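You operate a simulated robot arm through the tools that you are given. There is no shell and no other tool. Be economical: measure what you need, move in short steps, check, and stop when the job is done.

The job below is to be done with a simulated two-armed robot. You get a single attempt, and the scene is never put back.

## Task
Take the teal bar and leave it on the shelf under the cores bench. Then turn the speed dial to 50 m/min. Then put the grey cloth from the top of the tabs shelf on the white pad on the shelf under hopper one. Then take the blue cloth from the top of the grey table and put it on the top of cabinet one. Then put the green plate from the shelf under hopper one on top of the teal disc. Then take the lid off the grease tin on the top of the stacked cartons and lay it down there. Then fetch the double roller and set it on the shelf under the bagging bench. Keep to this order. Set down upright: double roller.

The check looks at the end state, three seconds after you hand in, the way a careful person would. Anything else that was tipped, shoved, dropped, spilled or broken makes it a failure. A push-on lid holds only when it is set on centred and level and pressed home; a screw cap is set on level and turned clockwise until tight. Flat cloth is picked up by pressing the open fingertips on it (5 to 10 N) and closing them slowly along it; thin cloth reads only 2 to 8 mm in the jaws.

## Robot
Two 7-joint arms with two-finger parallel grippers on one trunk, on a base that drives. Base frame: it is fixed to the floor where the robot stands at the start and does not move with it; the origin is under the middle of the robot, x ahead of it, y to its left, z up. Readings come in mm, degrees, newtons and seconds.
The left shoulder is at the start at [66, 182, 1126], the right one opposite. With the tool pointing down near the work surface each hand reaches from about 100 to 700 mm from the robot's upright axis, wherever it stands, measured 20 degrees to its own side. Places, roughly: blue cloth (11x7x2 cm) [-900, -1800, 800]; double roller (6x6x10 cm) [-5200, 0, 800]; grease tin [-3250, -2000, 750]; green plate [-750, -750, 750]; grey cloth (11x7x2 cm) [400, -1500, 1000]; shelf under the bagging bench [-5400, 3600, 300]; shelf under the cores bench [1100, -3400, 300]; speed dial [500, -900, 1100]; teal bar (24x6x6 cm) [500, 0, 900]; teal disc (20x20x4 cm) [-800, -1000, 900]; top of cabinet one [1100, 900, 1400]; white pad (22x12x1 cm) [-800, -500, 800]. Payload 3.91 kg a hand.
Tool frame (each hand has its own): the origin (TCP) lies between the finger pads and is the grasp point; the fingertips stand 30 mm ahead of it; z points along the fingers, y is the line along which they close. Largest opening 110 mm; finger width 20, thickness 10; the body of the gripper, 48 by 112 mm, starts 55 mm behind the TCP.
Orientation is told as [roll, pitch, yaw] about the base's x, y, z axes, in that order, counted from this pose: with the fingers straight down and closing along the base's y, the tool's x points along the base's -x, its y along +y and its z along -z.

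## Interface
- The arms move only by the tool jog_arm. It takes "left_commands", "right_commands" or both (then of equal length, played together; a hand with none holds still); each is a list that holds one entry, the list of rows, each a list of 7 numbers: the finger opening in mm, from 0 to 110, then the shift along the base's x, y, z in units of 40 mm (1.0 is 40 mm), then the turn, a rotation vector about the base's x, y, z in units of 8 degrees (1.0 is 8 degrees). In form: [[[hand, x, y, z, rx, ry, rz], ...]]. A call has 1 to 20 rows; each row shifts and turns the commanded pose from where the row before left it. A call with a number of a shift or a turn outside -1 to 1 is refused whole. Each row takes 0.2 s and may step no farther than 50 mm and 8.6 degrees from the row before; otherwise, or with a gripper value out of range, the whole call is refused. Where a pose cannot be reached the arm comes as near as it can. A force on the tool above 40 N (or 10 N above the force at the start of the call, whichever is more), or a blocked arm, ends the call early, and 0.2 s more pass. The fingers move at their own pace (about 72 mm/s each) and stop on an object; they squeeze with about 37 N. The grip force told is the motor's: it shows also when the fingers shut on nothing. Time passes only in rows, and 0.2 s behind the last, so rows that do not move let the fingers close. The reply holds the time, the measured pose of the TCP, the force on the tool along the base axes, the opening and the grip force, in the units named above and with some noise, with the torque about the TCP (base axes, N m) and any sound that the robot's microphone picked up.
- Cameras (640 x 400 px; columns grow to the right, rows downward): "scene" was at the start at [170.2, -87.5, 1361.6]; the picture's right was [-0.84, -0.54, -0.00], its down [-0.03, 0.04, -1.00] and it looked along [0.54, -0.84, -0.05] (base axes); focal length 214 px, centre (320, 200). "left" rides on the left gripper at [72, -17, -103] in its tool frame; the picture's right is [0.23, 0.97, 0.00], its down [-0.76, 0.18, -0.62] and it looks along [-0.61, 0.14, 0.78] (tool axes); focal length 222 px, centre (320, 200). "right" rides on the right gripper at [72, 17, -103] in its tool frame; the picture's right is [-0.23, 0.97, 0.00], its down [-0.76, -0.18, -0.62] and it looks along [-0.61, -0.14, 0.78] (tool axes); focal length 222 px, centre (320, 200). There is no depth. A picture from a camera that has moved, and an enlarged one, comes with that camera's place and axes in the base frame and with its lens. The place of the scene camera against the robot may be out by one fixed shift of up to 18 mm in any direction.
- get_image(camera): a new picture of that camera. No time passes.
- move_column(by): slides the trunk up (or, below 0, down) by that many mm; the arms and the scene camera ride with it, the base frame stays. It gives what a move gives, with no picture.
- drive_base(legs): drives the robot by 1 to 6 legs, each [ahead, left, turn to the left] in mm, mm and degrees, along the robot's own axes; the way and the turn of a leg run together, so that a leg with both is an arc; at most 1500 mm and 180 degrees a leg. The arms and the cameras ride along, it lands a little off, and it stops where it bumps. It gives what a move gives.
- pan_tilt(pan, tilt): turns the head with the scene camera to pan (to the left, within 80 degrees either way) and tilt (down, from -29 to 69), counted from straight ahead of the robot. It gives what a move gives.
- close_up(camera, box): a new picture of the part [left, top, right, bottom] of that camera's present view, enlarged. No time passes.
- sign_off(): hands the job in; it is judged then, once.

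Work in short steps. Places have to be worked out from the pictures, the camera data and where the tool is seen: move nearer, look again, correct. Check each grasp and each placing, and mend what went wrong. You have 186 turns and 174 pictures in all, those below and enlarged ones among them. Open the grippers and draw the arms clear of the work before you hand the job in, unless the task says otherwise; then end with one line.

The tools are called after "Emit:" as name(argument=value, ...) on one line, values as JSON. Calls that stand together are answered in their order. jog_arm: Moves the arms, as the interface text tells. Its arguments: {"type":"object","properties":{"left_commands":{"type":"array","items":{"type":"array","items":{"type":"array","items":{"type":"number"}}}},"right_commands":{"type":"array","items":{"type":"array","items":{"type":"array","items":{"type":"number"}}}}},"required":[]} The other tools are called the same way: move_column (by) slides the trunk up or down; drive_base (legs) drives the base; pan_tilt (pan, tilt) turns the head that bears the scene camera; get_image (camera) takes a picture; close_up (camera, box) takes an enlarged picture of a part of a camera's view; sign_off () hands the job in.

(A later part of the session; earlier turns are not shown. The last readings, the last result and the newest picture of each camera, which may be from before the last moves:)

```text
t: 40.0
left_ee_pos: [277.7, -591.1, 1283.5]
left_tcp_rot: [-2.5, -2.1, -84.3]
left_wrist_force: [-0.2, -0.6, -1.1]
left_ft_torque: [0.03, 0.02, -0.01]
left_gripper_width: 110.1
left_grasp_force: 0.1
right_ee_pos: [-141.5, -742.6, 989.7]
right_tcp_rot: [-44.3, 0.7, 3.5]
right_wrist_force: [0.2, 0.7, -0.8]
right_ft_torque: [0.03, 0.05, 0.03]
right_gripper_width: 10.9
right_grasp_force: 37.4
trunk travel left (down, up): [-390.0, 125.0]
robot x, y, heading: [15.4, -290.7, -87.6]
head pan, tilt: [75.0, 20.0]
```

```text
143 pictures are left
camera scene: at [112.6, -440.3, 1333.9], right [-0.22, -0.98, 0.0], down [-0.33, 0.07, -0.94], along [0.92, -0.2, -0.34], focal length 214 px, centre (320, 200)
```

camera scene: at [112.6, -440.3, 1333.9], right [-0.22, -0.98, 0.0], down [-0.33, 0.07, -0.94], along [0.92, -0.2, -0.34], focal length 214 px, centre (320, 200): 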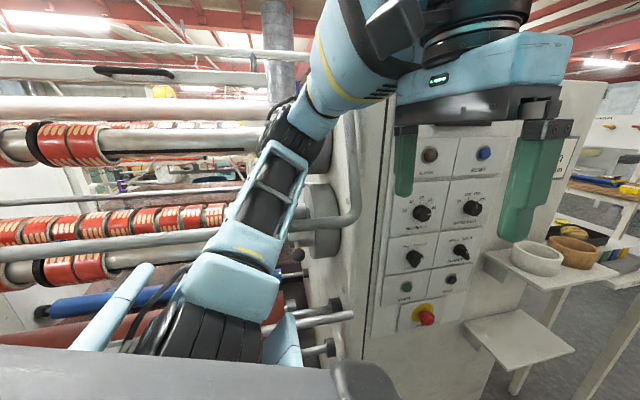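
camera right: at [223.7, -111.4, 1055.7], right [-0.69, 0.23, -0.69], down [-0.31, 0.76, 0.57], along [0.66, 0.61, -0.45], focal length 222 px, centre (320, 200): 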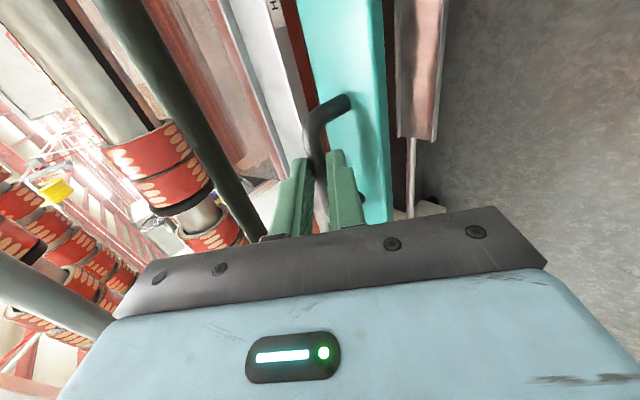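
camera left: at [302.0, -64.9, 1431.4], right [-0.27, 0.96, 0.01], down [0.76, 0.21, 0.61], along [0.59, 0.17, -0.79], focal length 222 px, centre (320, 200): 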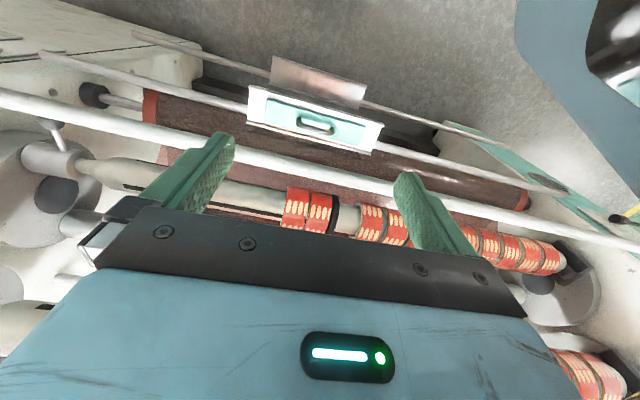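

The left elbow sticks out toward the rail. Reaching the left hand further ahead and inward should draw the elbow in.

Emit:
jog_arm(left_commands=[[[110, -0.4, -1, -0.3, 0, 0, 0], [110, -0.4, -1, -0.3, 0, 0, 0], [110, -0.4, -1, -0.3, 0, 0, 0], [110, -0.4, -1, -0.3, 0, 0, 0], [110, -0.4, -1, -0.3, 0, 0, 0]]])

Emit:
get_image(camera="scene")

```text
t: 41.4
left_ee_pos: [199.2, -791.3, 1222.0]
left_tcp_rot: [-2.4, -2.3, -84.4]
left_wrist_force: [0.4, 1.5, 1.5]
left_ft_torque: [-0.15, 0.01, -0.02]
left_gripper_width: 110.0
left_grasp_force: 0.0
right_ee_pos: [-142.0, -742.2, 990.2]
right_tcp_rot: [-44.4, 0.9, 3.5]
right_wrist_force: [0.8, 2.1, -1.2]
right_ft_torque: [0.0, 0.04, -0.02]
right_gripper_width: 10.7
right_grasp_force: 36.4
trunk travel left (down, up): [-390.0, 125.0]
robot x, y, heading: [12.9, -299.5, -87.3]
head pan, tilt: [75.0, 20.0]
stopped in row 5 (left hand): the arm was blocked; the commanded pose is now the measured one
```

```text
142 pictures are left
camera scene: at [113.6, -438.7, 1333.5], right [-0.21, -0.98, 0.01], down [-0.34, 0.07, -0.94], along [0.92, -0.2, -0.34], focal length 214 px, centre (320, 200)
```

scene: 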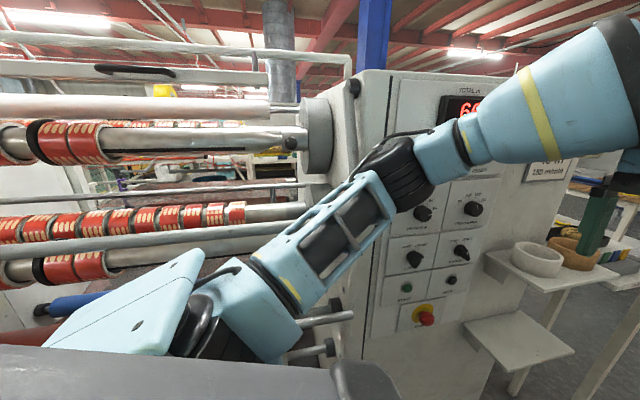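

The elbow has come in. I shift right 40 mm and continue ahead in smaller stages.

Emit:
drive_base(legs=[[0, -40, 0], [400, 0, 0]])

Emit:
get_image(camera="scene")

```text
t: 42.4
left_ee_pos: [171.0, -796.4, 1221.4]
left_tcp_rot: [-2.4, -1.9, -84.2]
left_wrist_force: [0.3, 1.0, 1.9]
left_ft_torque: [-0.05, 0.03, -0.02]
left_gripper_width: 110.1
left_grasp_force: 0.0
right_ee_pos: [-168.1, -746.6, 987.5]
right_tcp_rot: [-43.7, 1.4, 4.1]
right_wrist_force: [0.0, 0.3, -0.1]
right_ft_torque: [0.05, 0.0, 0.03]
right_gripper_width: 11.1
right_grasp_force: 37.1
trunk travel left (down, up): [-390.0, 125.0]
robot x, y, heading: [-20.5, -297.5, -87.1]
head pan, tilt: [75.0, 20.0]
stopped in leg 1: the robot was blocked; the commanded pose is now the measured one
```

```text
141 pictures are left
camera scene: at [84.3, -445.1, 1333.8], right [-0.21, -0.98, 0.0], down [-0.34, 0.07, -0.94], along [0.92, -0.2, -0.34], focal length 214 px, centre (320, 200)
```

scene: 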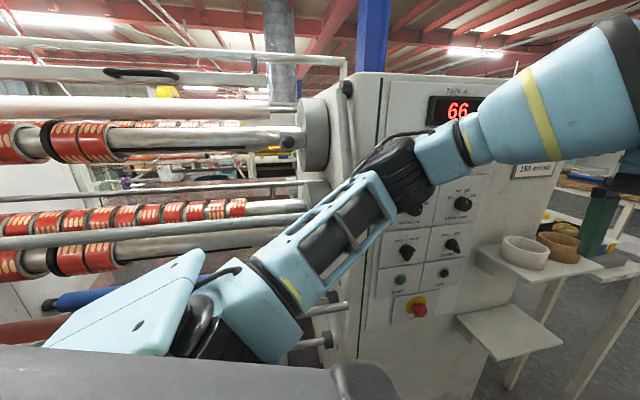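

Now the right elbow touches the hopper side. I move left 25 mm and extend the right hand forward to tuck that elbow too.

Emit:
drive_base(legs=[[0, 25, 0]])

Emit:
jog_arm(right_commands=[[[0, 0.3, -1, 0, 0, 0, 0], [0, 0.3, -1, 0, 0, 0, 0], [0, 0.3, -1, 0, 0, 0, 0], [0, 0.3, -1, 0, 0, 0, 0]]])

Emit:
pan_tilt(pan=-75, tilt=20)

Emit:
get_image(camera="scene")

```text
t: 43.3
left_ee_pos: [188.6, -797.3, 1220.3]
left_tcp_rot: [-2.2, -1.9, -84.4]
left_wrist_force: [-0.2, 0.0, 0.1]
left_ft_torque: [0.05, 0.05, 0.02]
left_gripper_width: 110.1
left_grasp_force: 0.0
right_ee_pos: [-147.6, -746.8, 985.8]
right_tcp_rot: [-43.8, 1.1, 4.0]
right_wrist_force: [0.7, -0.1, -1.7]
right_ft_torque: [0.02, 0.03, 0.02]
right_gripper_width: 11.0
right_grasp_force: 37.1
trunk travel left (down, up): [-390.0, 125.0]
robot x, y, heading: [4.7, -297.6, -87.4]
head pan, tilt: [75.0, 20.0]
```

```text
t: 44.3
left_ee_pos: [190.2, -796.1, 1221.2]
left_tcp_rot: [-2.2, -1.8, -84.2]
left_wrist_force: [0.6, -0.3, -0.9]
left_ft_torque: [-0.03, -0.02, 0.0]
left_gripper_width: 109.8
left_grasp_force: 0.0
right_ee_pos: [-123.2, -876.2, 974.6]
right_tcp_rot: [-44.2, 0.7, 3.8]
right_wrist_force: [-0.4, -0.1, -2.4]
right_ft_torque: [0.01, 0.03, 0.01]
right_gripper_width: 11.1
right_grasp_force: 37.2
right hand out of reach, approached as far as the arm can: row 3, 4
trunk travel left (down, up): [-390.0, 125.0]
robot x, y, heading: [5.2, -298.2, -87.3]
head pan, tilt: [75.0, 20.0]
```

```text
t: 46.7
left_ee_pos: [189.0, -795.9, 1220.5]
left_tcp_rot: [-2.2, -1.7, -84.3]
left_wrist_force: [-0.5, -0.2, -0.4]
left_ft_torque: [-0.01, 0.01, 0.0]
left_gripper_width: 110.1
left_grasp_force: 0.2
right_ee_pos: [-122.2, -875.0, 974.8]
right_tcp_rot: [-44.2, 0.7, 3.9]
right_wrist_force: [0.2, -0.8, -1.8]
right_ft_torque: [0.04, 0.0, 0.01]
right_gripper_width: 10.9
right_grasp_force: 36.9
trunk travel left (down, up): [-390.0, 125.0]
robot x, y, heading: [4.5, -297.7, -87.4]
head pan, tilt: [-75.0, 20.0]
```

```text
140 pictures are left
camera scene: at [-75.6, -453.7, 1333.9], right [-0.31, 0.95, 0.0], down [0.33, 0.1, -0.94], along [-0.89, -0.29, -0.34], focal length 214 px, centre (320, 200)
```

scene: 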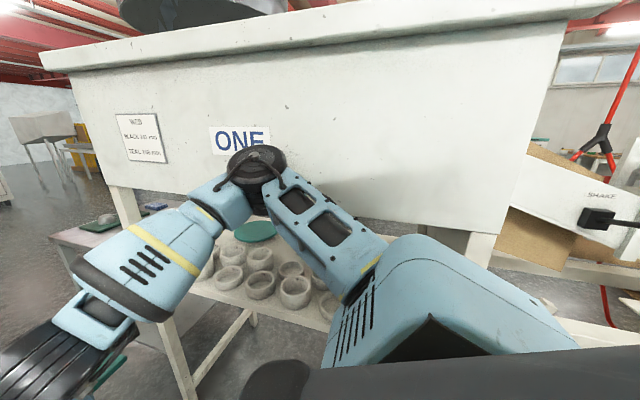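

Both elbows should now clear by a few centimetres, so I drive ahead.

Emit:
drive_base(legs=[[450, 0, 0]])

Emit:
get_image(camera="scene")

```text
t: 49.4
left_ee_pos: [212.0, -1238.7, 1220.6]
left_tcp_rot: [-2.2, -1.8, -84.4]
left_wrist_force: [1.2, 0.4, 0.1]
left_ft_torque: [-0.02, 0.03, 0.02]
left_gripper_width: 110.1
left_grasp_force: 0.1
right_ee_pos: [-99.9, -1316.2, 974.6]
right_tcp_rot: [-44.2, 0.7, 4.1]
right_wrist_force: [0.2, -0.7, -2.0]
right_ft_torque: [0.02, 0.04, 0.01]
right_gripper_width: 10.9
right_grasp_force: 36.7
trunk travel left (down, up): [-390.0, 125.0]
robot x, y, heading: [29.3, -739.5, -87.1]
head pan, tilt: [-75.0, 20.0]
```

```text
139 pictures are left
camera scene: at [-53.7, -894.8, 1333.9], right [-0.31, 0.95, 0.0], down [0.33, 0.11, -0.94], along [-0.89, -0.29, -0.34], focal length 214 px, centre (320, 200)
```

scene: 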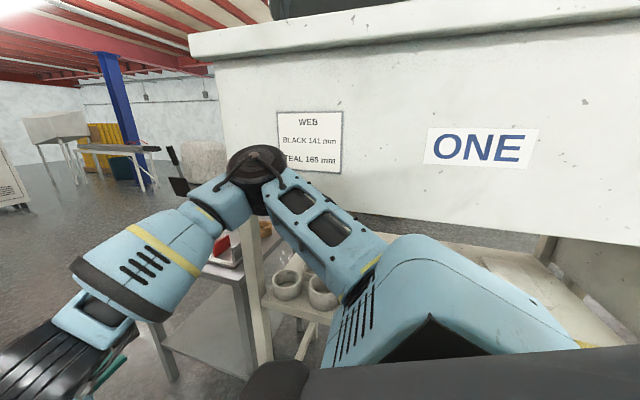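

Passing the hopper works. I continue 1350 mm ahead, then look at the bench.

Emit:
drive_base(legs=[[1350, 0, 0]])

Emit:
pan_tilt(pan=25, tilt=30)

Emit:
get_image(camera="scene")

```text
t: 56.0
left_ee_pos: [261.0, -2568.3, 1220.6]
left_tcp_rot: [-2.1, -2.0, -85.1]
left_wrist_force: [-0.3, 0.6, 0.6]
left_ft_torque: [-0.02, 0.01, 0.01]
left_gripper_width: 109.9
left_grasp_force: 0.1
right_ee_pos: [-52.4, -2641.6, 975.7]
right_tcp_rot: [-44.2, 0.6, 3.2]
right_wrist_force: [-0.9, 1.0, -1.8]
right_ft_torque: [0.04, 0.03, 0.02]
right_gripper_width: 11.1
right_grasp_force: 37.6
trunk travel left (down, up): [-390.0, 125.0]
robot x, y, heading: [85.2, -2062.8, -87.9]
head pan, tilt: [-75.0, 20.0]
```

```text
t: 57.8
left_ee_pos: [260.3, -2568.3, 1220.0]
left_tcp_rot: [-2.2, -1.9, -85.1]
left_wrist_force: [0.8, 0.0, 0.2]
left_ft_torque: [-0.01, 0.04, 0.02]
left_gripper_width: 110.0
left_grasp_force: 0.0
right_ee_pos: [-52.3, -2641.5, 974.9]
right_tcp_rot: [-44.2, 0.7, 3.1]
right_wrist_force: [0.4, -0.4, -1.6]
right_ft_torque: [0.0, 0.01, 0.02]
right_gripper_width: 11.3
right_grasp_force: 36.9
trunk travel left (down, up): [-390.0, 125.0]
robot x, y, heading: [84.5, -2061.4, -87.8]
head pan, tilt: [25.0, 30.0]
```

```text
138 pictures are left
camera scene: at [130.8, -2274.4, 1317.9], right [-0.89, -0.45, 0.0], down [-0.23, 0.45, -0.87], along [0.39, -0.77, -0.5], focal length 214 px, centre (320, 200)
```

scene: 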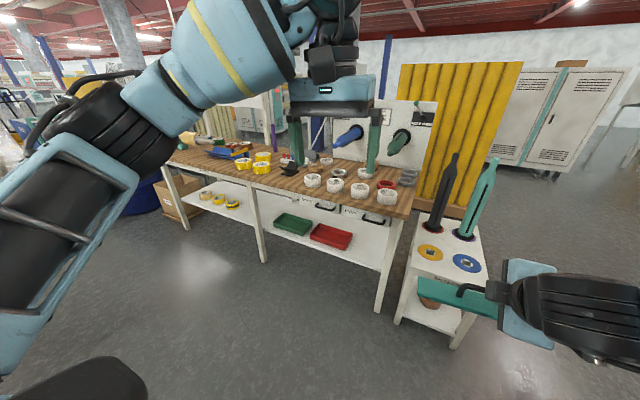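

The bench front runs along y≈-3190, and the shelf has a free stretch left of the middle leg near x≈1200–1500. I tuck the left hand back and drive over in front of that spot.

Emit:
jog_arm(left_commands=[[[110, 0.4, 1, 0.3, 0, 0, 0], [110, 0.4, 1, 0.3, 0, 0, 0], [110, 0.4, 1, 0.3, 0, 0, 0], [110, 0.4, 1, 0.3, 0, 0, 0], [110, 0.4, 1, 0.3, 0, 0, 0]]])

Emit:
drive_base(legs=[[250, 0, 0], [0, 1420, -2]])

Emit:
pan_tilt(pan=0, tilt=40)

Emit:
get_image(camera="scene")

```text
t: 59.0
left_ee_pos: [341.5, -2365.0, 1278.2]
left_tcp_rot: [-2.2, -1.9, -85.2]
left_wrist_force: [-0.5, 0.2, -0.3]
left_ft_torque: [0.0, 0.0, 0.02]
left_gripper_width: 110.0
left_grasp_force: 0.1
right_ee_pos: [-50.7, -2640.2, 975.0]
right_tcp_rot: [-44.2, 0.7, 3.1]
right_wrist_force: [0.3, 0.1, -1.1]
right_ft_torque: [-0.01, 0.03, 0.0]
right_gripper_width: 11.1
right_grasp_force: 37.2
trunk travel left (down, up): [-390.0, 125.0]
robot x, y, heading: [80.1, -2062.8, -88.2]
head pan, tilt: [25.0, 30.0]
```

```text
t: 72.9
left_ee_pos: [1751.3, -2596.5, 1279.6]
left_tcp_rot: [-2.2, -1.9, -87.2]
left_wrist_force: [-0.1, -0.5, -1.1]
left_ft_torque: [0.01, -0.02, 0.03]
left_gripper_width: 109.8
left_grasp_force: 0.1
right_ee_pos: [1347.1, -2855.9, 973.6]
right_tcp_rot: [-44.2, 0.7, 1.1]
right_wrist_force: [0.2, 0.2, -1.2]
right_ft_torque: [0.02, 0.02, 0.01]
right_gripper_width: 11.2
right_grasp_force: 36.9
trunk travel left (down, up): [-390.0, 125.0]
robot x, y, heading: [1506.4, -2285.9, -90.2]
head pan, tilt: [25.0, 30.0]
```

```text
t: 73.8
left_ee_pos: [1750.6, -2596.1, 1279.1]
left_tcp_rot: [-2.1, -1.9, -87.3]
left_wrist_force: [-0.1, -0.4, -0.3]
left_ft_torque: [0.05, 0.01, 0.0]
left_gripper_width: 109.9
left_grasp_force: 0.1
right_ee_pos: [1347.6, -2856.2, 975.4]
right_tcp_rot: [-44.2, 0.6, 1.0]
right_wrist_force: [0.6, -0.2, -1.8]
right_ft_torque: [0.03, 0.01, -0.01]
right_gripper_width: 10.9
right_grasp_force: 36.8
trunk travel left (down, up): [-390.0, 125.0]
robot x, y, heading: [1504.3, -2284.2, -90.0]
head pan, tilt: [0.0, 40.0]
```

```text
137 pictures are left
camera scene: at [1506.5, -2498.8, 1302.5], right [-1.0, 0.0, 0.0], down [0.0, 0.64, -0.77], along [0.0, -0.77, -0.64], focal length 214 px, centre (320, 200)
```

scene: 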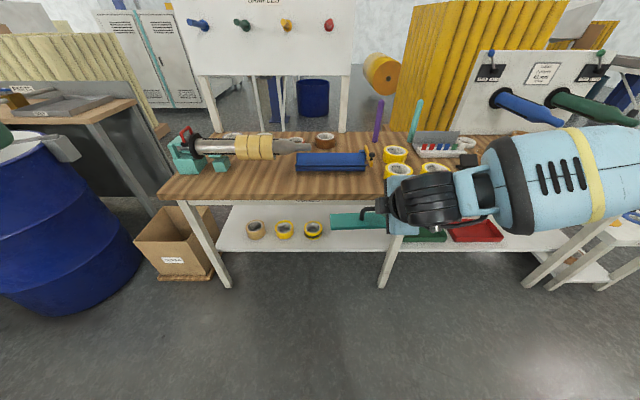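

The spot at x≈1320 is free. I lower the trunk fully, then drive in.

Emit:
move_column(by=-385)

Emit:
drive_base(legs=[[330, 30, 0]])

Emit:
pan_tilt(pan=-10, tilt=40)

Emit:
get_image(camera="scene")

Emit:
get_image(camera="right")

```text
t: 77.5
left_ee_pos: [1750.4, -2719.2, 809.5]
left_tcp_rot: [-1.3, 17.2, -87.2]
left_wrist_force: [-0.1, 0.8, 0.7]
left_ft_torque: [0.0, -0.02, 0.01]
left_gripper_width: 110.0
left_grasp_force: 0.1
right_ee_pos: [1347.6, -2856.3, 590.5]
right_tcp_rot: [-44.2, 0.7, 1.0]
right_wrist_force: [-0.4, -0.5, -1.0]
right_ft_torque: [0.03, 0.03, 0.04]
right_gripper_width: 10.9
right_grasp_force: 37.0
trunk travel left (down, up): [-5.0, 510.0]
robot x, y, heading: [1506.4, -2285.0, -90.3]
head pan, tilt: [0.0, 40.0]
```

```text
t: 79.7
left_ee_pos: [1779.2, -3042.1, 809.8]
left_tcp_rot: [-1.3, 17.2, -87.1]
left_wrist_force: [-0.9, -0.3, -0.4]
left_ft_torque: [0.0, 0.01, 0.01]
left_gripper_width: 110.2
left_grasp_force: 0.0
right_ee_pos: [1376.4, -3178.0, 589.8]
right_tcp_rot: [-44.2, 0.7, 1.0]
right_wrist_force: [-0.8, 0.1, -1.6]
right_ft_torque: [0.03, 0.03, 0.0]
right_gripper_width: 11.3
right_grasp_force: 36.7
trunk travel left (down, up): [-5.0, 510.0]
robot x, y, heading: [1532.4, -2605.9, -90.0]
head pan, tilt: [0.0, 40.0]
```

```text
t: 80.4
left_ee_pos: [1779.7, -3041.5, 809.9]
left_tcp_rot: [-1.4, 17.1, -87.1]
left_wrist_force: [0.4, -0.2, 0.2]
left_ft_torque: [-0.05, -0.02, -0.02]
left_gripper_width: 110.1
left_grasp_force: 0.1
right_ee_pos: [1376.3, -3178.9, 591.0]
right_tcp_rot: [-44.2, 0.7, 1.0]
right_wrist_force: [0.5, 0.3, -1.3]
right_ft_torque: [0.04, 0.01, 0.02]
right_gripper_width: 10.8
right_grasp_force: 37.3
trunk travel left (down, up): [-5.0, 510.0]
robot x, y, heading: [1532.0, -2608.8, -90.3]
head pan, tilt: [-10.0, 40.0]
```

```text
136 pictures are left
camera scene: at [1520.8, -2946.4, 896.5], right [-0.98, 0.18, 0.0], down [0.11, 0.63, -0.77], along [-0.13, -0.75, -0.64], focal length 214 px, centre (320, 200)
```

scene: 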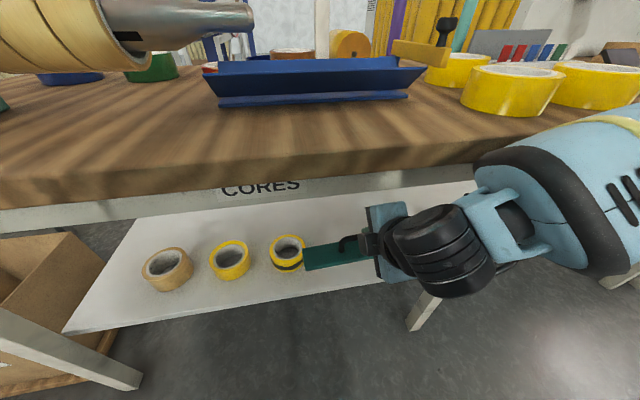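

```text
135 pictures are left
camera right: at [1302.3, -3096.1, 653.2], right [0.21, 0.7, -0.68], down [0.76, 0.32, 0.56], along [0.61, -0.64, -0.47], focal length 222 px, centre (320, 200)
```

right: 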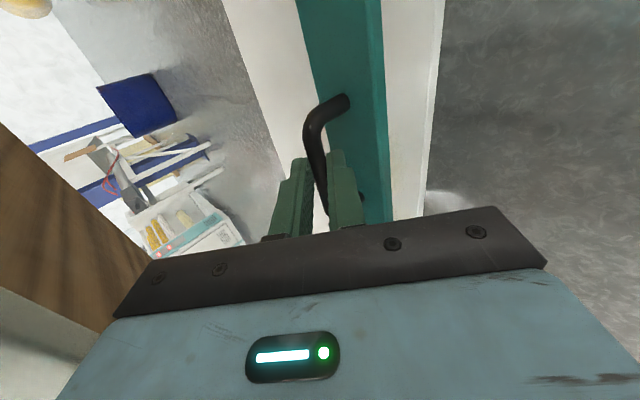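

Bar and shelf can both be seen; the roll's right edge is at x≈1510. I pull the left hand back away from the bench top and bring the right hand over x≈1310, then drive in.

Emit:
jog_arm(left_commands=[[[110, 0, 1, 0.5, 0, 0, 0], [110, 0, 1, 0.5, 0, 0, 0], [110, 0, 1, 0.5, 0, 0, 0], [110, 0, 0, 0.5, 0, 0, 0]]], right_commands=[[[0, -0.5, 0, -0.7, 0, 0, 0], [0, -0.5, 0, -0.7, 0, 0, 0], [0, -0.5, 0, -0.7, 0, 0, 0], [0, 0, 0, -0.5, 0, 0, 0]]])

Emit:
drive_base(legs=[[140, 0, 0]])

Emit:
get_image(camera="scene")

Emit:
get_image(camera="right")

```text
t: 81.4
left_ee_pos: [1758.9, -2913.3, 867.0]
left_tcp_rot: [-1.5, 17.2, -87.1]
left_wrist_force: [0.1, 0.4, 0.1]
left_ft_torque: [0.03, 0.04, -0.01]
left_gripper_width: 110.1
left_grasp_force: 0.0
left hand out of reach, approached as far as the arm can: row 1, 2, 4
right_ee_pos: [1318.3, -3179.5, 486.0]
right_tcp_rot: [-44.2, 0.8, 1.0]
right_wrist_force: [0.9, 0.3, -1.7]
right_ft_torque: [0.01, 0.02, -0.02]
right_gripper_width: 11.2
right_grasp_force: 37.0
trunk travel left (down, up): [-5.0, 510.0]
robot x, y, heading: [1534.0, -2602.5, -90.2]
head pan, tilt: [-10.0, 40.0]
```

```text
t: 82.5
left_ee_pos: [1760.4, -2969.4, 869.7]
left_tcp_rot: [-1.8, 16.5, -88.2]
left_wrist_force: [-0.7, -0.9, -0.4]
left_ft_torque: [-0.02, 0.0, 0.01]
left_gripper_width: 110.0
left_grasp_force: 0.1
right_ee_pos: [1321.7, -3195.2, 484.0]
right_tcp_rot: [-40.8, 0.0, 2.7]
right_wrist_force: [-0.5, 0.0, -1.6]
right_ft_torque: [0.05, 0.01, -0.02]
right_gripper_width: 11.3
right_grasp_force: 36.9
trunk travel left (down, up): [-5.0, 510.0]
robot x, y, heading: [1535.9, -2663.0, -90.9]
head pan, tilt: [-10.0, 40.0]
stopped in leg 1: the robot was blocked; the commanded pose is now the measured one
```

```text
134 pictures are left
camera scene: at [1522.0, -2997.4, 900.2], right [-0.98, 0.19, 0.0], down [0.12, 0.62, -0.77], along [-0.15, -0.76, -0.63], focal length 214 px, centre (320, 200)
```

scene: 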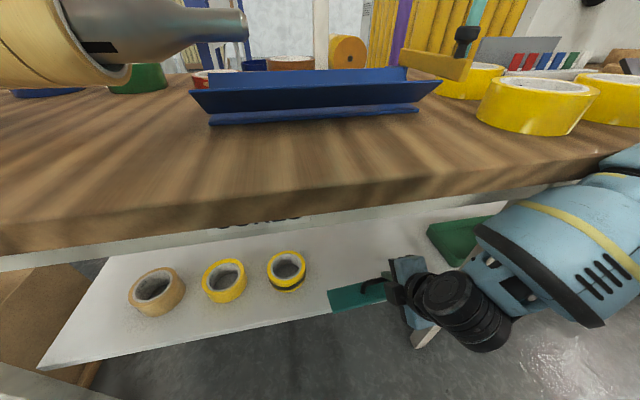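

```text
133 pictures are left
camera right: at [1245.4, -3119.2, 551.3], right [0.19, 0.75, -0.64], down [0.75, 0.31, 0.59], along [0.63, -0.59, -0.5], focal length 222 px, centre (320, 200)
```

right: 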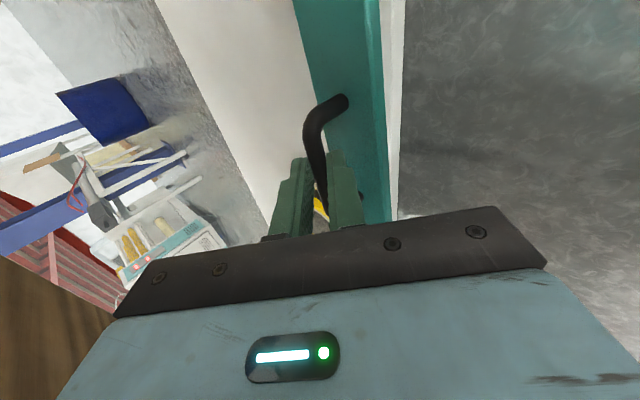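

The right forearm touched the bench top's edge. I back off 60 mm and reach under with the arm itself; the two views put the shelf at z≈357 with its front edge at y≈-3213.

Emit:
drive_base(legs=[[-60, 0, 0.7]])

Emit:
jog_arm(right_commands=[[[0, 0, 0, -0.5, 0, 0, 0], [0, 0, -0.5, 0, 0, 0, 0], [0, 0, -0.5, 0, 0, 0, 0], [0, 0, -0.5, 0, 0, 0, 0]]])

Emit:
get_image(camera="scene")

Emit:
get_image(camera="right")

```text
t: 83.5
left_ee_pos: [1763.1, -2916.5, 867.6]
left_tcp_rot: [-1.5, 17.1, -87.2]
left_wrist_force: [0.2, 0.7, -0.5]
left_ft_torque: [-0.02, 0.01, 0.01]
left_gripper_width: 109.9
left_grasp_force: 0.0
right_ee_pos: [1328.8, -3145.9, 472.2]
right_tcp_rot: [-39.8, -0.2, 3.2]
right_wrist_force: [0.2, -0.1, -1.9]
right_ft_torque: [0.02, 0.05, -0.03]
right_gripper_width: 11.0
right_grasp_force: 37.2
trunk travel left (down, up): [-5.0, 510.0]
robot x, y, heading: [1535.6, -2612.4, -90.2]
head pan, tilt: [-10.0, 40.0]
```

```text
t: 84.5
left_ee_pos: [1762.4, -2917.2, 866.7]
left_tcp_rot: [-1.5, 17.1, -87.2]
left_wrist_force: [0.0, 0.2, 0.3]
left_ft_torque: [0.0, -0.02, -0.07]
left_gripper_width: 109.8
left_grasp_force: 0.1
right_ee_pos: [1327.1, -3207.2, 453.2]
right_tcp_rot: [-39.8, -0.1, 3.3]
right_wrist_force: [0.0, -0.5, -1.7]
right_ft_torque: [0.04, 0.01, 0.03]
right_gripper_width: 11.1
right_grasp_force: 36.6
trunk travel left (down, up): [-5.0, 510.0]
robot x, y, heading: [1535.6, -2607.1, -90.1]
head pan, tilt: [-10.0, 40.0]
```

```text
132 pictures are left
camera scene: at [1523.2, -2950.1, 896.5], right [-0.98, 0.18, 0.0], down [0.11, 0.63, -0.77], along [-0.14, -0.75, -0.64], focal length 214 px, centre (320, 200)
```

scene: 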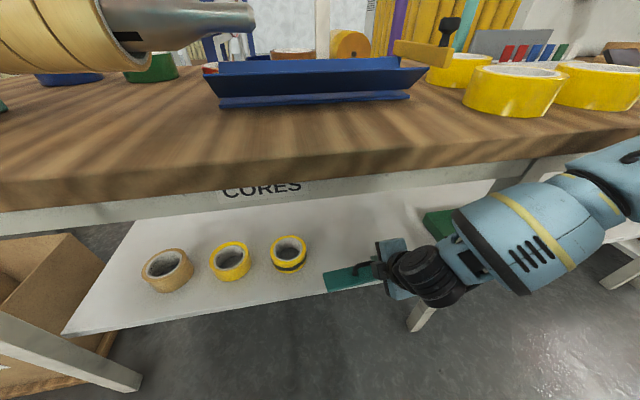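

```text
131 pictures are left
camera right: at [1249.4, -3132.6, 521.7], right [0.19, 0.76, -0.62], down [0.74, 0.3, 0.59], along [0.64, -0.57, -0.51], focal length 222 px, centre (320, 200)
```

right: 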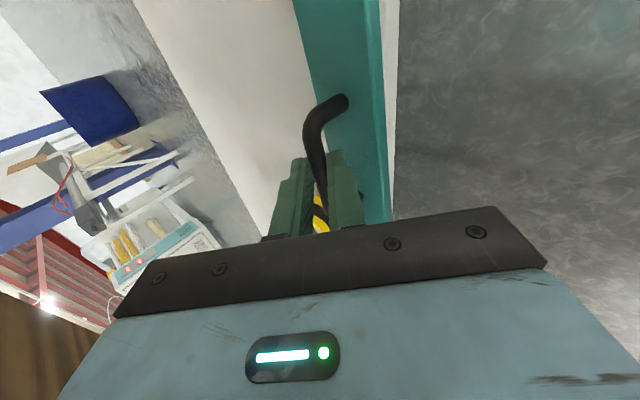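

The bar has tilted about 5°; I correct that tilt while reaching 70 mm further in.

Emit:
jog_arm(right_commands=[[[0, 0, -0.5, 0, -0.65, 0, 0], [0, 0, -0.5, 0, 0, 0, 0], [0, 0, -0.5, 0, 0, 0, 0], [0, 0, -0.3, 0, 0, 0, 0]]])

Emit:
get_image(camera="scene")

Emit:
get_image(camera="right")

```text
t: 85.5
left_ee_pos: [1763.0, -2917.0, 867.6]
left_tcp_rot: [-1.5, 17.1, -87.2]
left_wrist_force: [0.0, -0.8, 0.4]
left_ft_torque: [-0.01, 0.01, 0.01]
left_gripper_width: 109.8
left_grasp_force: 0.1
right_ee_pos: [1327.5, -3278.7, 453.0]
right_tcp_rot: [-45.0, 0.2, 3.2]
right_wrist_force: [0.4, -0.4, -1.9]
right_ft_torque: [0.02, 0.03, -0.01]
right_gripper_width: 10.9
right_grasp_force: 36.8
trunk travel left (down, up): [-5.0, 510.0]
robot x, y, heading: [1537.3, -2611.3, -90.1]
head pan, tilt: [-10.0, 40.0]
```

```text
130 pictures are left
camera scene: at [1523.2, -2950.1, 896.5], right [-0.98, 0.18, 0.0], down [0.11, 0.63, -0.77], along [-0.14, -0.75, -0.64], focal length 214 px, centre (320, 200)
```

scene: 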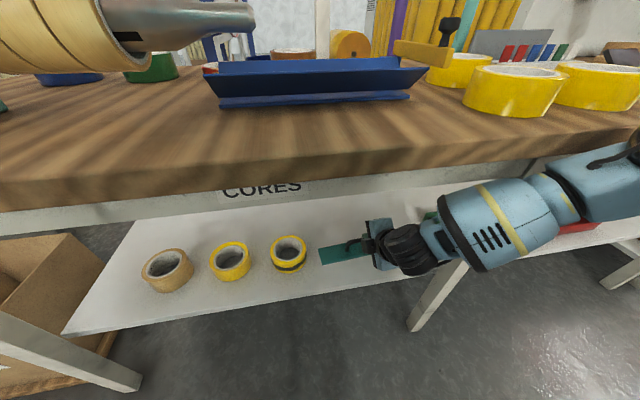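

```text
129 pictures are left
camera right: at [1248.5, -3198.1, 515.2], right [0.19, 0.7, -0.69], down [0.74, 0.36, 0.56], along [0.64, -0.62, -0.45], focal length 222 px, centre (320, 200)
```

right: 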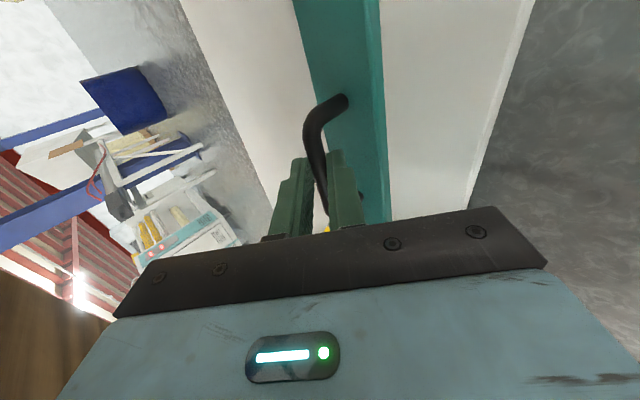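

The bar is over the shelf. I lower it gently in 6 mm rows and watch the force.

Emit:
jog_arm(right_commands=[[[0, 0, 0, -0.15, 0, 0, 0], [0, 0, 0, -0.15, 0, 0, 0], [0, 0, 0, -0.15, 0, 0, 0], [0, 0, 0, -0.15, 0, 0, 0]]])

Emit:
get_image(camera="right")

```text
t: 86.5
left_ee_pos: [1763.9, -2917.1, 867.3]
left_tcp_rot: [-1.5, 17.1, -87.1]
left_wrist_force: [-1.4, -0.3, 0.3]
left_ft_torque: [-0.01, 0.01, 0.02]
left_gripper_width: 109.9
left_grasp_force: 0.0
right_ee_pos: [1326.7, -3277.4, 429.4]
right_tcp_rot: [-44.9, 0.1, 3.1]
right_wrist_force: [0.7, -0.6, -0.9]
right_ft_torque: [0.04, 0.02, -0.01]
right_gripper_width: 10.9
right_grasp_force: 37.4
trunk travel left (down, up): [-5.0, 510.0]
robot x, y, heading: [1538.9, -2611.5, -90.2]
head pan, tilt: [-10.0, 40.0]
```

```text
128 pictures are left
camera right: at [1249.1, -3198.0, 491.4], right [0.19, 0.7, -0.69], down [0.74, 0.36, 0.56], along [0.64, -0.62, -0.46], focal length 222 px, centre (320, 200)
```

right: 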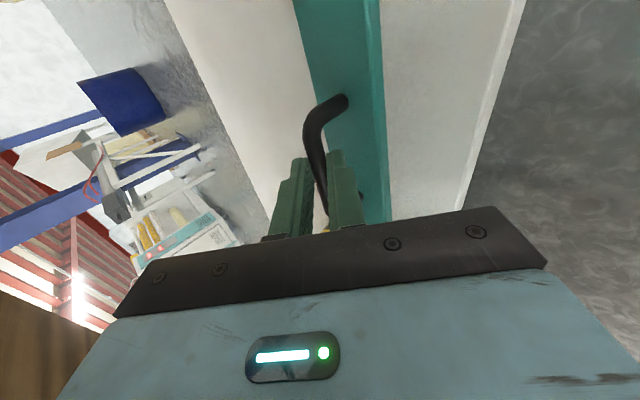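

Emit:
jog_arm(right_commands=[[[0, 0, 0, -0.12, 0, 0, 0], [0, 0, 0, -0.12, 0, 0, 0], [0, 0, 0, -0.12, 0, 0, 0], [0, 0, 0, -0.12, 0, 0, 0]]])

Emit:
close_up(camera="scene", box=[260, 190, 420, 290])

```text
t: 87.5
left_ee_pos: [1763.0, -2917.2, 867.3]
left_tcp_rot: [-1.5, 17.1, -87.2]
left_wrist_force: [0.3, 0.5, 0.4]
left_ft_torque: [0.02, -0.01, 0.05]
left_gripper_width: 109.8
left_grasp_force: 0.0
right_ee_pos: [1327.0, -3280.0, 410.2]
right_tcp_rot: [-45.0, 0.3, 3.2]
right_wrist_force: [0.3, 0.3, -2.1]
right_ft_torque: [0.03, 0.06, -0.03]
right_gripper_width: 10.7
right_grasp_force: 36.9
trunk travel left (down, up): [-5.0, 510.0]
robot x, y, heading: [1538.4, -2610.3, -90.3]
head pan, tilt: [-10.0, 40.0]
```

```text
4.00 times, centred on (340, 240) of scene
camera zoom: at [1523.2, -2950.1, 896.5], right [-0.98, 0.18, 0.0], down [0.11, 0.63, -0.77], along [-0.14, -0.75, -0.64], focal length 858 px, centre (240, 40)
```

zoom: 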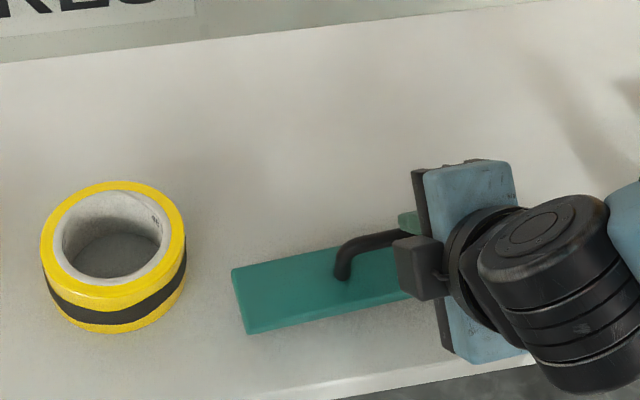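

Emit:
jog_arm(right_commands=[[[0, 0, 0, -0.12, 0, 0, 0], [0, 0, 0, -0.12, 0, 0, 0], [0, 0, 0, -0.12, 0, 0, 0], [0, 0, 0, -0.12, 0, 0, 0], [0, 0, 0, -0.12, 0, 0, 0], [0, 0, 0, -0.12, 0, 0, 0]]])

Emit:
close_up(camera="scene", box=[260, 190, 420, 290])

```text
t: 88.9
left_ee_pos: [1763.5, -2914.5, 868.1]
left_tcp_rot: [-1.6, 16.8, -87.2]
left_wrist_force: [-0.3, 0.4, 0.5]
left_ft_torque: [-0.01, 0.02, 0.0]
left_gripper_width: 110.1
left_grasp_force: 0.1
right_ee_pos: [1328.3, -3281.6, 387.9]
right_tcp_rot: [-45.8, 0.2, 3.2]
right_wrist_force: [-3.4, 8.8, 36.5]
right_ft_torque: [-0.59, -0.25, -0.25]
right_gripper_width: 11.3
right_grasp_force: 37.3
trunk travel left (down, up): [-5.0, 510.0]
robot x, y, heading: [1539.0, -2609.4, -90.1]
head pan, tilt: [-10.0, 40.0]
```

```text
4.00 times, centred on (340, 240) of scene
camera zoom: at [1523.7, -2947.1, 897.7], right [-0.98, 0.18, 0.0], down [0.11, 0.63, -0.77], along [-0.14, -0.76, -0.64], focal length 858 px, centre (240, 40)
```

zoom: 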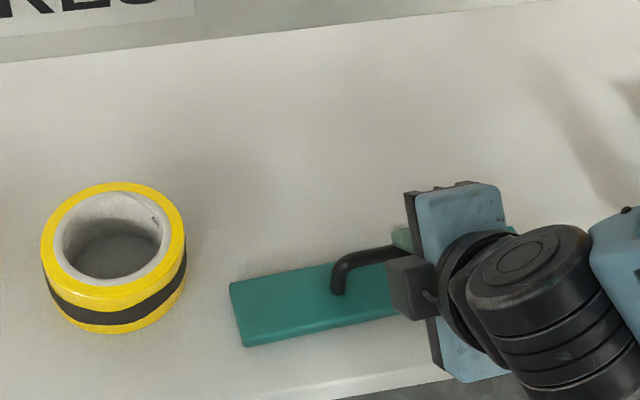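

The bar sits on the shelf (36 N). I ease up, open, and withdraw back along the approach axis.

Emit:
jog_arm(right_commands=[[[11, 0, 0, 0.1, 0, 0, 0], [24, 0, 0, 0, 0, 0, 0], [36, 0, 0, 0, 0, 0, 0], [36, 0, 0, 0, 0, 0, 0], [36, 0, 0.35, 0.35, 0, 0, 0], [36, 0, 0.5, 0.5, 0, 0, 0], [36, 0, 0.5, 0.5, 0, 0, 0], [36, 0, 0.6, 0.5, 0, 0, 0]]])

Emit:
get_image(camera="scene")

```text
t: 90.7
left_ee_pos: [1763.5, -2916.2, 867.3]
left_tcp_rot: [-1.4, 17.0, -87.3]
left_wrist_force: [0.4, 0.1, 0.0]
left_ft_torque: [-0.01, 0.02, -0.02]
left_gripper_width: 110.1
left_grasp_force: 0.0
right_ee_pos: [1326.9, -3200.8, 460.3]
right_tcp_rot: [-45.0, 0.1, 3.2]
right_wrist_force: [0.0, -0.2, 0.1]
right_ft_torque: [0.0, -0.03, -0.02]
right_gripper_width: 36.1
right_grasp_force: 0.0
trunk travel left (down, up): [-5.0, 510.0]
robot x, y, heading: [1538.7, -2614.2, -90.1]
head pan, tilt: [-10.0, 40.0]
```

```text
125 pictures are left
camera scene: at [1523.3, -2949.9, 896.6], right [-0.98, 0.18, 0.0], down [0.11, 0.63, -0.77], along [-0.14, -0.75, -0.64], focal length 214 px, centre (320, 200)
```

scene: 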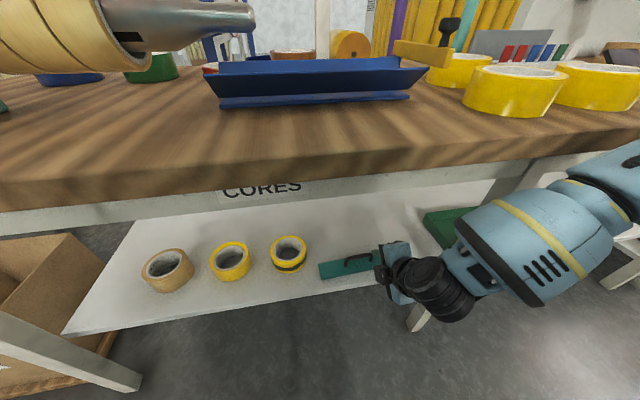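

The bar is on the shelf, level and released. I back away, raise the trunk, and drive back to the aisle.

Emit:
drive_base(legs=[[-320, 0, 0]])

Emit:
move_column(by=385)

Emit:
jog_arm(left_commands=[[[60, 0, 0, 0.3, 0, 0, 0], [60, 0, 0, 0.3, 0, 0, 0], [60, 0, 0, 0.3, 0, 0, 0], [60, 0, 0, 0, 0, 0, 0], [60, 0, 0, 0, 0, 0, 0]]], right_commands=[[[60, 0, 1, 0.5, 0, 0, 0], [60, 0, 1, 0.5, 0, 0, 0], [60, 0, 1, 0.5, 0, 0, 0], [60, 0, 1, 0.5, 0, 0, 0], [60, 0, 0.7, 0.5, 0, 0, 0]]])

Emit:
drive_base(legs=[[0, -1500, 0]])

```text
t: 92.8
left_ee_pos: [1763.8, -2591.0, 867.7]
left_tcp_rot: [-1.6, 17.1, -87.1]
left_wrist_force: [-0.5, 0.7, 0.3]
left_ft_torque: [0.0, -0.01, 0.0]
left_gripper_width: 110.2
left_grasp_force: 0.0
right_ee_pos: [1328.5, -2877.6, 460.0]
right_tcp_rot: [-45.0, 0.2, 3.3]
right_wrist_force: [-0.6, -0.7, 0.3]
right_ft_torque: [0.04, 0.05, -0.01]
right_gripper_width: 35.8
right_grasp_force: 0.0
trunk travel left (down, up): [-5.0, 510.0]
robot x, y, heading: [1538.0, -2289.7, -90.0]
head pan, tilt: [-10.0, 40.0]
```

```text
t: 96.5
left_ee_pos: [1763.5, -2452.5, 1293.3]
left_tcp_rot: [-2.6, -2.7, -87.2]
left_wrist_force: [-0.8, -1.0, -0.1]
left_ft_torque: [0.02, 0.01, 0.0]
left_gripper_width: 109.8
left_grasp_force: 0.2
right_ee_pos: [1329.1, -2876.1, 844.0]
right_tcp_rot: [-44.9, 0.1, 3.4]
right_wrist_force: [-0.5, 0.3, 0.0]
right_ft_torque: [0.0, 0.02, -0.02]
right_gripper_width: 36.3
right_grasp_force: 0.1
trunk travel left (down, up): [-390.0, 125.0]
robot x, y, heading: [1535.6, -2287.4, -90.1]
head pan, tilt: [-10.0, 40.0]
```

```text
t: 97.8
left_ee_pos: [1747.5, -2448.3, 1307.9]
left_tcp_rot: [-2.7, -2.8, -87.2]
left_wrist_force: [0.2, -0.6, 0.4]
left_ft_torque: [-0.07, 0.03, -0.04]
left_gripper_width: 60.0
left_grasp_force: 0.2
left hand out of reach, approached as far as the arm can: row 1, 2, 3
right_ee_pos: [1332.9, -2731.9, 932.4]
right_tcp_rot: [-44.9, 0.2, 3.2]
right_wrist_force: [0.1, -0.3, -0.4]
right_ft_torque: [0.0, 0.0, 0.01]
right_gripper_width: 60.0
right_grasp_force: 0.1
right hand out of reach, approached as far as the arm can: row 4, 5
trunk travel left (down, up): [-390.0, 125.0]
robot x, y, heading: [1538.7, -2285.3, -90.2]
head pan, tilt: [-10.0, 40.0]
```

```text
t: 111.0
left_ee_pos: [253.8, -2457.3, 1307.2]
left_tcp_rot: [-2.7, -2.8, -85.9]
left_wrist_force: [0.5, 1.0, -0.3]
left_ft_torque: [-0.01, -0.03, 0.0]
left_gripper_width: 60.0
left_grasp_force: 0.1
right_ee_pos: [-153.7, -2751.7, 932.1]
right_tcp_rot: [-45.0, 0.2, 4.6]
right_wrist_force: [0.4, 0.7, 0.0]
right_ft_torque: [0.01, -0.03, 0.03]
right_gripper_width: 60.1
right_grasp_force: 0.0
trunk travel left (down, up): [-390.0, 125.0]
robot x, y, heading: [43.1, -2300.7, -88.8]
head pan, tilt: [-10.0, 40.0]
```

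I raise the right hand and bring its tool horizontal for the dial before turning into the aisle.

Emit:
jog_arm(right_commands=[[[60, -0.2, 0, 1, 0, 0, 0], [60, -0.2, 0, 1, 0, 0, 0], [60, -0.2, 0, 1, 0, 0, 0], [60, -0.2, 0, 1, 0, 0, 0], [60, 0, 0, 1, 0, 0, 0], [60, 0, 0, 0.5, -0.94, 0, 0], [60, 0, 0, 0, -0.94, 0, 0], [60, 0, 0, 0, -0.94, 0, 0], [60, 0, 0, 0, -0.94, 0, 0], [60, 0, 0, 0, -0.94, 0, 0], [60, 0, 0, 0, -0.94, 0, 0]]])

Emit:
drive_base(legs=[[0, 0, 89]])

Emit:
pan_tilt(pan=60, tilt=25)

Emit:
get_image(camera="scene")

```text
t: 113.4
left_ee_pos: [254.7, -2457.8, 1306.5]
left_tcp_rot: [-2.7, -2.8, -85.9]
left_wrist_force: [-1.0, 0.6, 0.3]
left_ft_torque: [0.0, 0.01, 0.02]
left_gripper_width: 59.9
left_grasp_force: 0.0
right_ee_pos: [-166.4, -2811.4, 1137.9]
right_tcp_rot: [-82.8, 3.0, 3.5]
right_wrist_force: [-0.5, -0.4, 0.3]
right_ft_torque: [-0.01, -0.03, 0.04]
right_gripper_width: 60.2
right_grasp_force: 0.1
right hand out of reach, approached as far as the arm can: row 1, 5, 6, 7, 8, 9, 10, 11
trunk travel left (down, up): [-390.0, 125.0]
robot x, y, heading: [42.7, -2301.1, -88.5]
head pan, tilt: [-10.0, 40.0]
```

```text
t: 117.6
left_ee_pos: [199.1, -2087.6, 1307.4]
left_tcp_rot: [-2.7, -2.7, 3.7]
left_wrist_force: [0.2, -0.1, 0.5]
left_ft_torque: [0.03, -0.02, 0.0]
left_gripper_width: 60.3
left_grasp_force: 0.0
right_ee_pos: [551.9, -2509.7, 1137.9]
right_tcp_rot: [-82.5, 3.0, 93.3]
right_wrist_force: [-0.3, 0.7, -0.6]
right_ft_torque: [-0.03, -0.01, 0.01]
right_gripper_width: 60.1
right_grasp_force: 0.0
trunk travel left (down, up): [-390.0, 125.0]
robot x, y, heading: [41.1, -2301.5, 1.2]
head pan, tilt: [-10.0, 40.0]
```

```text
t: 119.0
left_ee_pos: [200.2, -2084.3, 1309.8]
left_tcp_rot: [-2.9, -3.0, 3.9]
left_wrist_force: [-23.9, 72.1, 38.5]
left_ft_torque: [-6.22, -2.07, 0.02]
left_gripper_width: 59.9
left_grasp_force: 0.0
right_ee_pos: [551.9, -2510.1, 1137.4]
right_tcp_rot: [-82.5, 3.0, 93.3]
right_wrist_force: [0.0, 0.1, 0.4]
right_ft_torque: [-0.04, 0.03, 0.02]
right_gripper_width: 59.9
right_grasp_force: 0.1
trunk travel left (down, up): [-390.0, 125.0]
robot x, y, heading: [39.3, -2303.3, 1.1]
head pan, tilt: [60.0, 25.0]
```

```text
124 pictures are left
camera scene: at [252.2, -2302.2, 1321.0], right [0.08, -1.0, 0.0], down [-0.47, -0.04, -0.88], along [0.88, 0.07, -0.47], focal length 214 px, centre (320, 200)
```

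scene: 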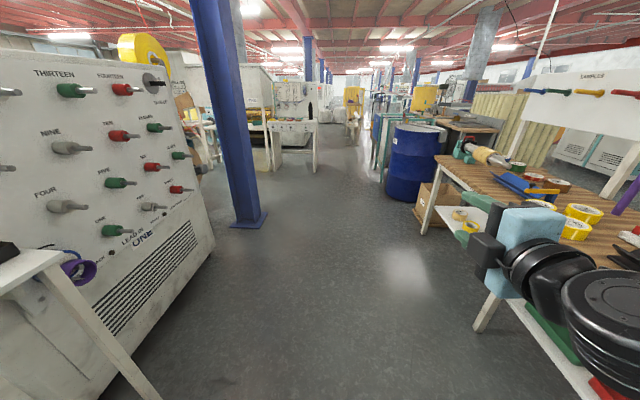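

The head is pressing against the tucked left hand. I pan it back and move the left hand forward and outward.

Emit:
pan_tilt(pan=-20, tilt=25)

Emit:
jog_arm(left_commands=[[[60, 1, 0, 0, 0, 0, 0], [60, 1, 0.2, 0, 0, 0, 0], [60, 1, 0.2, 0, 0, 0, 0], [60, 1, 0.2, 0, 0, 0, 0], [60, 0.7, 0.2, 0, 0, 0, 0]]])

Emit:
pan_tilt(pan=50, tilt=25)

Emit:
get_image(camera="scene")

```text
t: 120.6
left_ee_pos: [200.0, -2087.6, 1307.2]
left_tcp_rot: [-2.6, -2.8, 3.7]
left_wrist_force: [-0.2, -0.4, 1.6]
left_ft_torque: [0.02, -0.01, 0.03]
left_gripper_width: 59.9
left_grasp_force: 0.0
right_ee_pos: [551.6, -2510.7, 1137.2]
right_tcp_rot: [-82.6, 3.1, 93.3]
right_wrist_force: [-0.8, 0.3, -0.2]
right_ft_torque: [0.0, -0.01, 0.02]
right_gripper_width: 60.0
right_grasp_force: 0.1
trunk travel left (down, up): [-390.0, 125.0]
robot x, y, heading: [44.4, -2303.1, 0.9]
head pan, tilt: [-20.0, 25.0]
```

```text
t: 121.8
left_ee_pos: [389.2, -2062.8, 1298.9]
left_tcp_rot: [-2.7, -2.8, 3.7]
left_wrist_force: [-0.5, 0.1, -0.7]
left_ft_torque: [0.01, 0.02, -0.01]
left_gripper_width: 59.7
left_grasp_force: 0.0
left hand out of reach, approached as far as the arm can: row 2, 3
right_ee_pos: [551.9, -2510.6, 1137.7]
right_tcp_rot: [-82.5, 3.0, 93.3]
right_wrist_force: [0.4, 0.7, -0.3]
right_ft_torque: [0.0, 0.0, -0.06]
right_gripper_width: 59.7
right_grasp_force: 0.1
trunk travel left (down, up): [-390.0, 125.0]
robot x, y, heading: [40.2, -2300.9, 0.9]
head pan, tilt: [-20.0, 25.0]
```

```text
t: 123.2
left_ee_pos: [388.2, -2062.4, 1298.3]
left_tcp_rot: [-2.7, -2.8, 3.7]
left_wrist_force: [-0.3, 1.1, -0.8]
left_ft_torque: [0.0, -0.01, -0.01]
left_gripper_width: 60.1
left_grasp_force: 0.1
right_ee_pos: [550.6, -2509.4, 1136.5]
right_tcp_rot: [-82.5, 3.0, 93.2]
right_wrist_force: [0.5, -0.3, -0.5]
right_ft_torque: [0.0, 0.0, 0.0]
right_gripper_width: 59.9
right_grasp_force: 0.0
trunk travel left (down, up): [-390.0, 125.0]
robot x, y, heading: [35.0, -2301.0, 1.0]
head pan, tilt: [50.0, 25.0]
```

```text
123 pictures are left
camera scene: at [219.4, -2237.9, 1325.8], right [0.78, -0.63, 0.0], down [-0.27, -0.33, -0.91], along [0.57, 0.7, -0.42], focal length 214 px, centre (320, 200)
```

scene: 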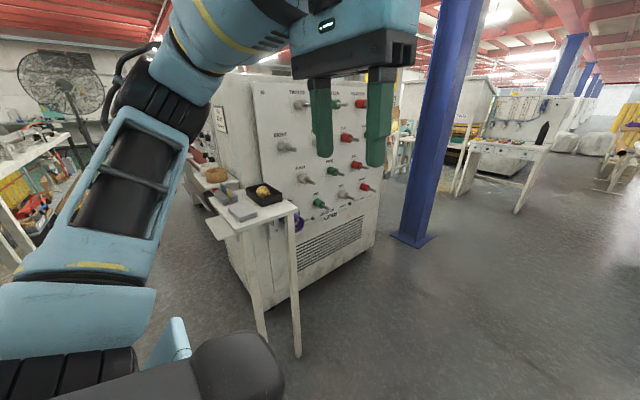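

The tabs shelf can be seen here, so I zoom in on it to plan the cloth pick.

Emit:
close_up(camera="scene", box=[180, 150, 320, 240])

```text
4.44 times, centred on (250, 195) of scene
camera zoom: at [219.4, -2237.9, 1325.8], right [0.78, -0.63, 0.0], down [-0.27, -0.33, -0.91], along [0.57, 0.7, -0.42], focal length 953 px, centre (631, 222)
```

zoom: 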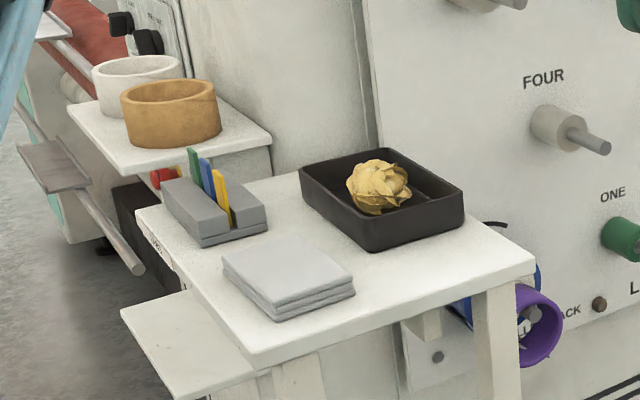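

The grey folded cloth lies at about (412, -1595). The dial comes first: I raise the trunk 100 mm to clear the shelf and strafe up the aisle facing the machine.

Emit:
move_column(by=110)

Emit:
drive_base(legs=[[-110, 0, -1], [0, 1000, 0]])

Emit:
get_image(camera="scene")

```text
t: 124.6
left_ee_pos: [390.2, -2060.4, 1408.8]
left_tcp_rot: [-2.7, -2.5, 3.9]
left_wrist_force: [-0.5, -0.9, -0.7]
left_ft_torque: [-0.01, 0.01, 0.0]
left_gripper_width: 59.7
left_grasp_force: 0.2
right_ee_pos: [502.9, -2509.1, 1348.5]
right_tcp_rot: [-94.0, 3.4, 92.5]
right_wrist_force: [0.9, -0.7, 0.2]
right_ft_torque: [0.0, 0.03, 0.0]
right_gripper_width: 60.2
right_grasp_force: 0.0
trunk travel left (down, up): [-500.0, 15.0]
robot x, y, heading: [38.6, -2300.1, 1.0]
head pan, tilt: [50.0, 25.0]
```

```text
t: 134.5
left_ee_pos: [288.6, -1067.2, 1409.0]
left_tcp_rot: [-2.6, -2.8, 2.8]
left_wrist_force: [-0.5, 0.2, 0.5]
left_ft_torque: [0.04, 0.02, -0.01]
left_gripper_width: 60.0
left_grasp_force: 0.0
right_ee_pos: [394.2, -1518.4, 1349.4]
right_tcp_rot: [-94.1, 3.4, 91.5]
right_wrist_force: [0.4, 0.0, 0.2]
right_ft_torque: [-0.02, -0.02, -0.01]
right_gripper_width: 60.0
right_grasp_force: 0.1
trunk travel left (down, up): [-500.0, 15.0]
robot x, y, heading: [-63.5, -1299.2, -0.5]
head pan, tilt: [50.0, 25.0]
```

```text
121 pictures are left
camera scene: at [27.7, -1240.2, 1457.2], right [0.76, -0.64, 0.0], down [-0.27, -0.32, -0.91], along [0.58, 0.69, -0.42], focal length 214 px, centre (320, 200)
```

scene: 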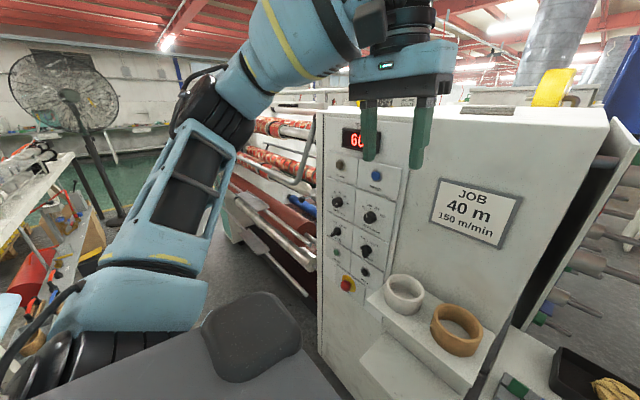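

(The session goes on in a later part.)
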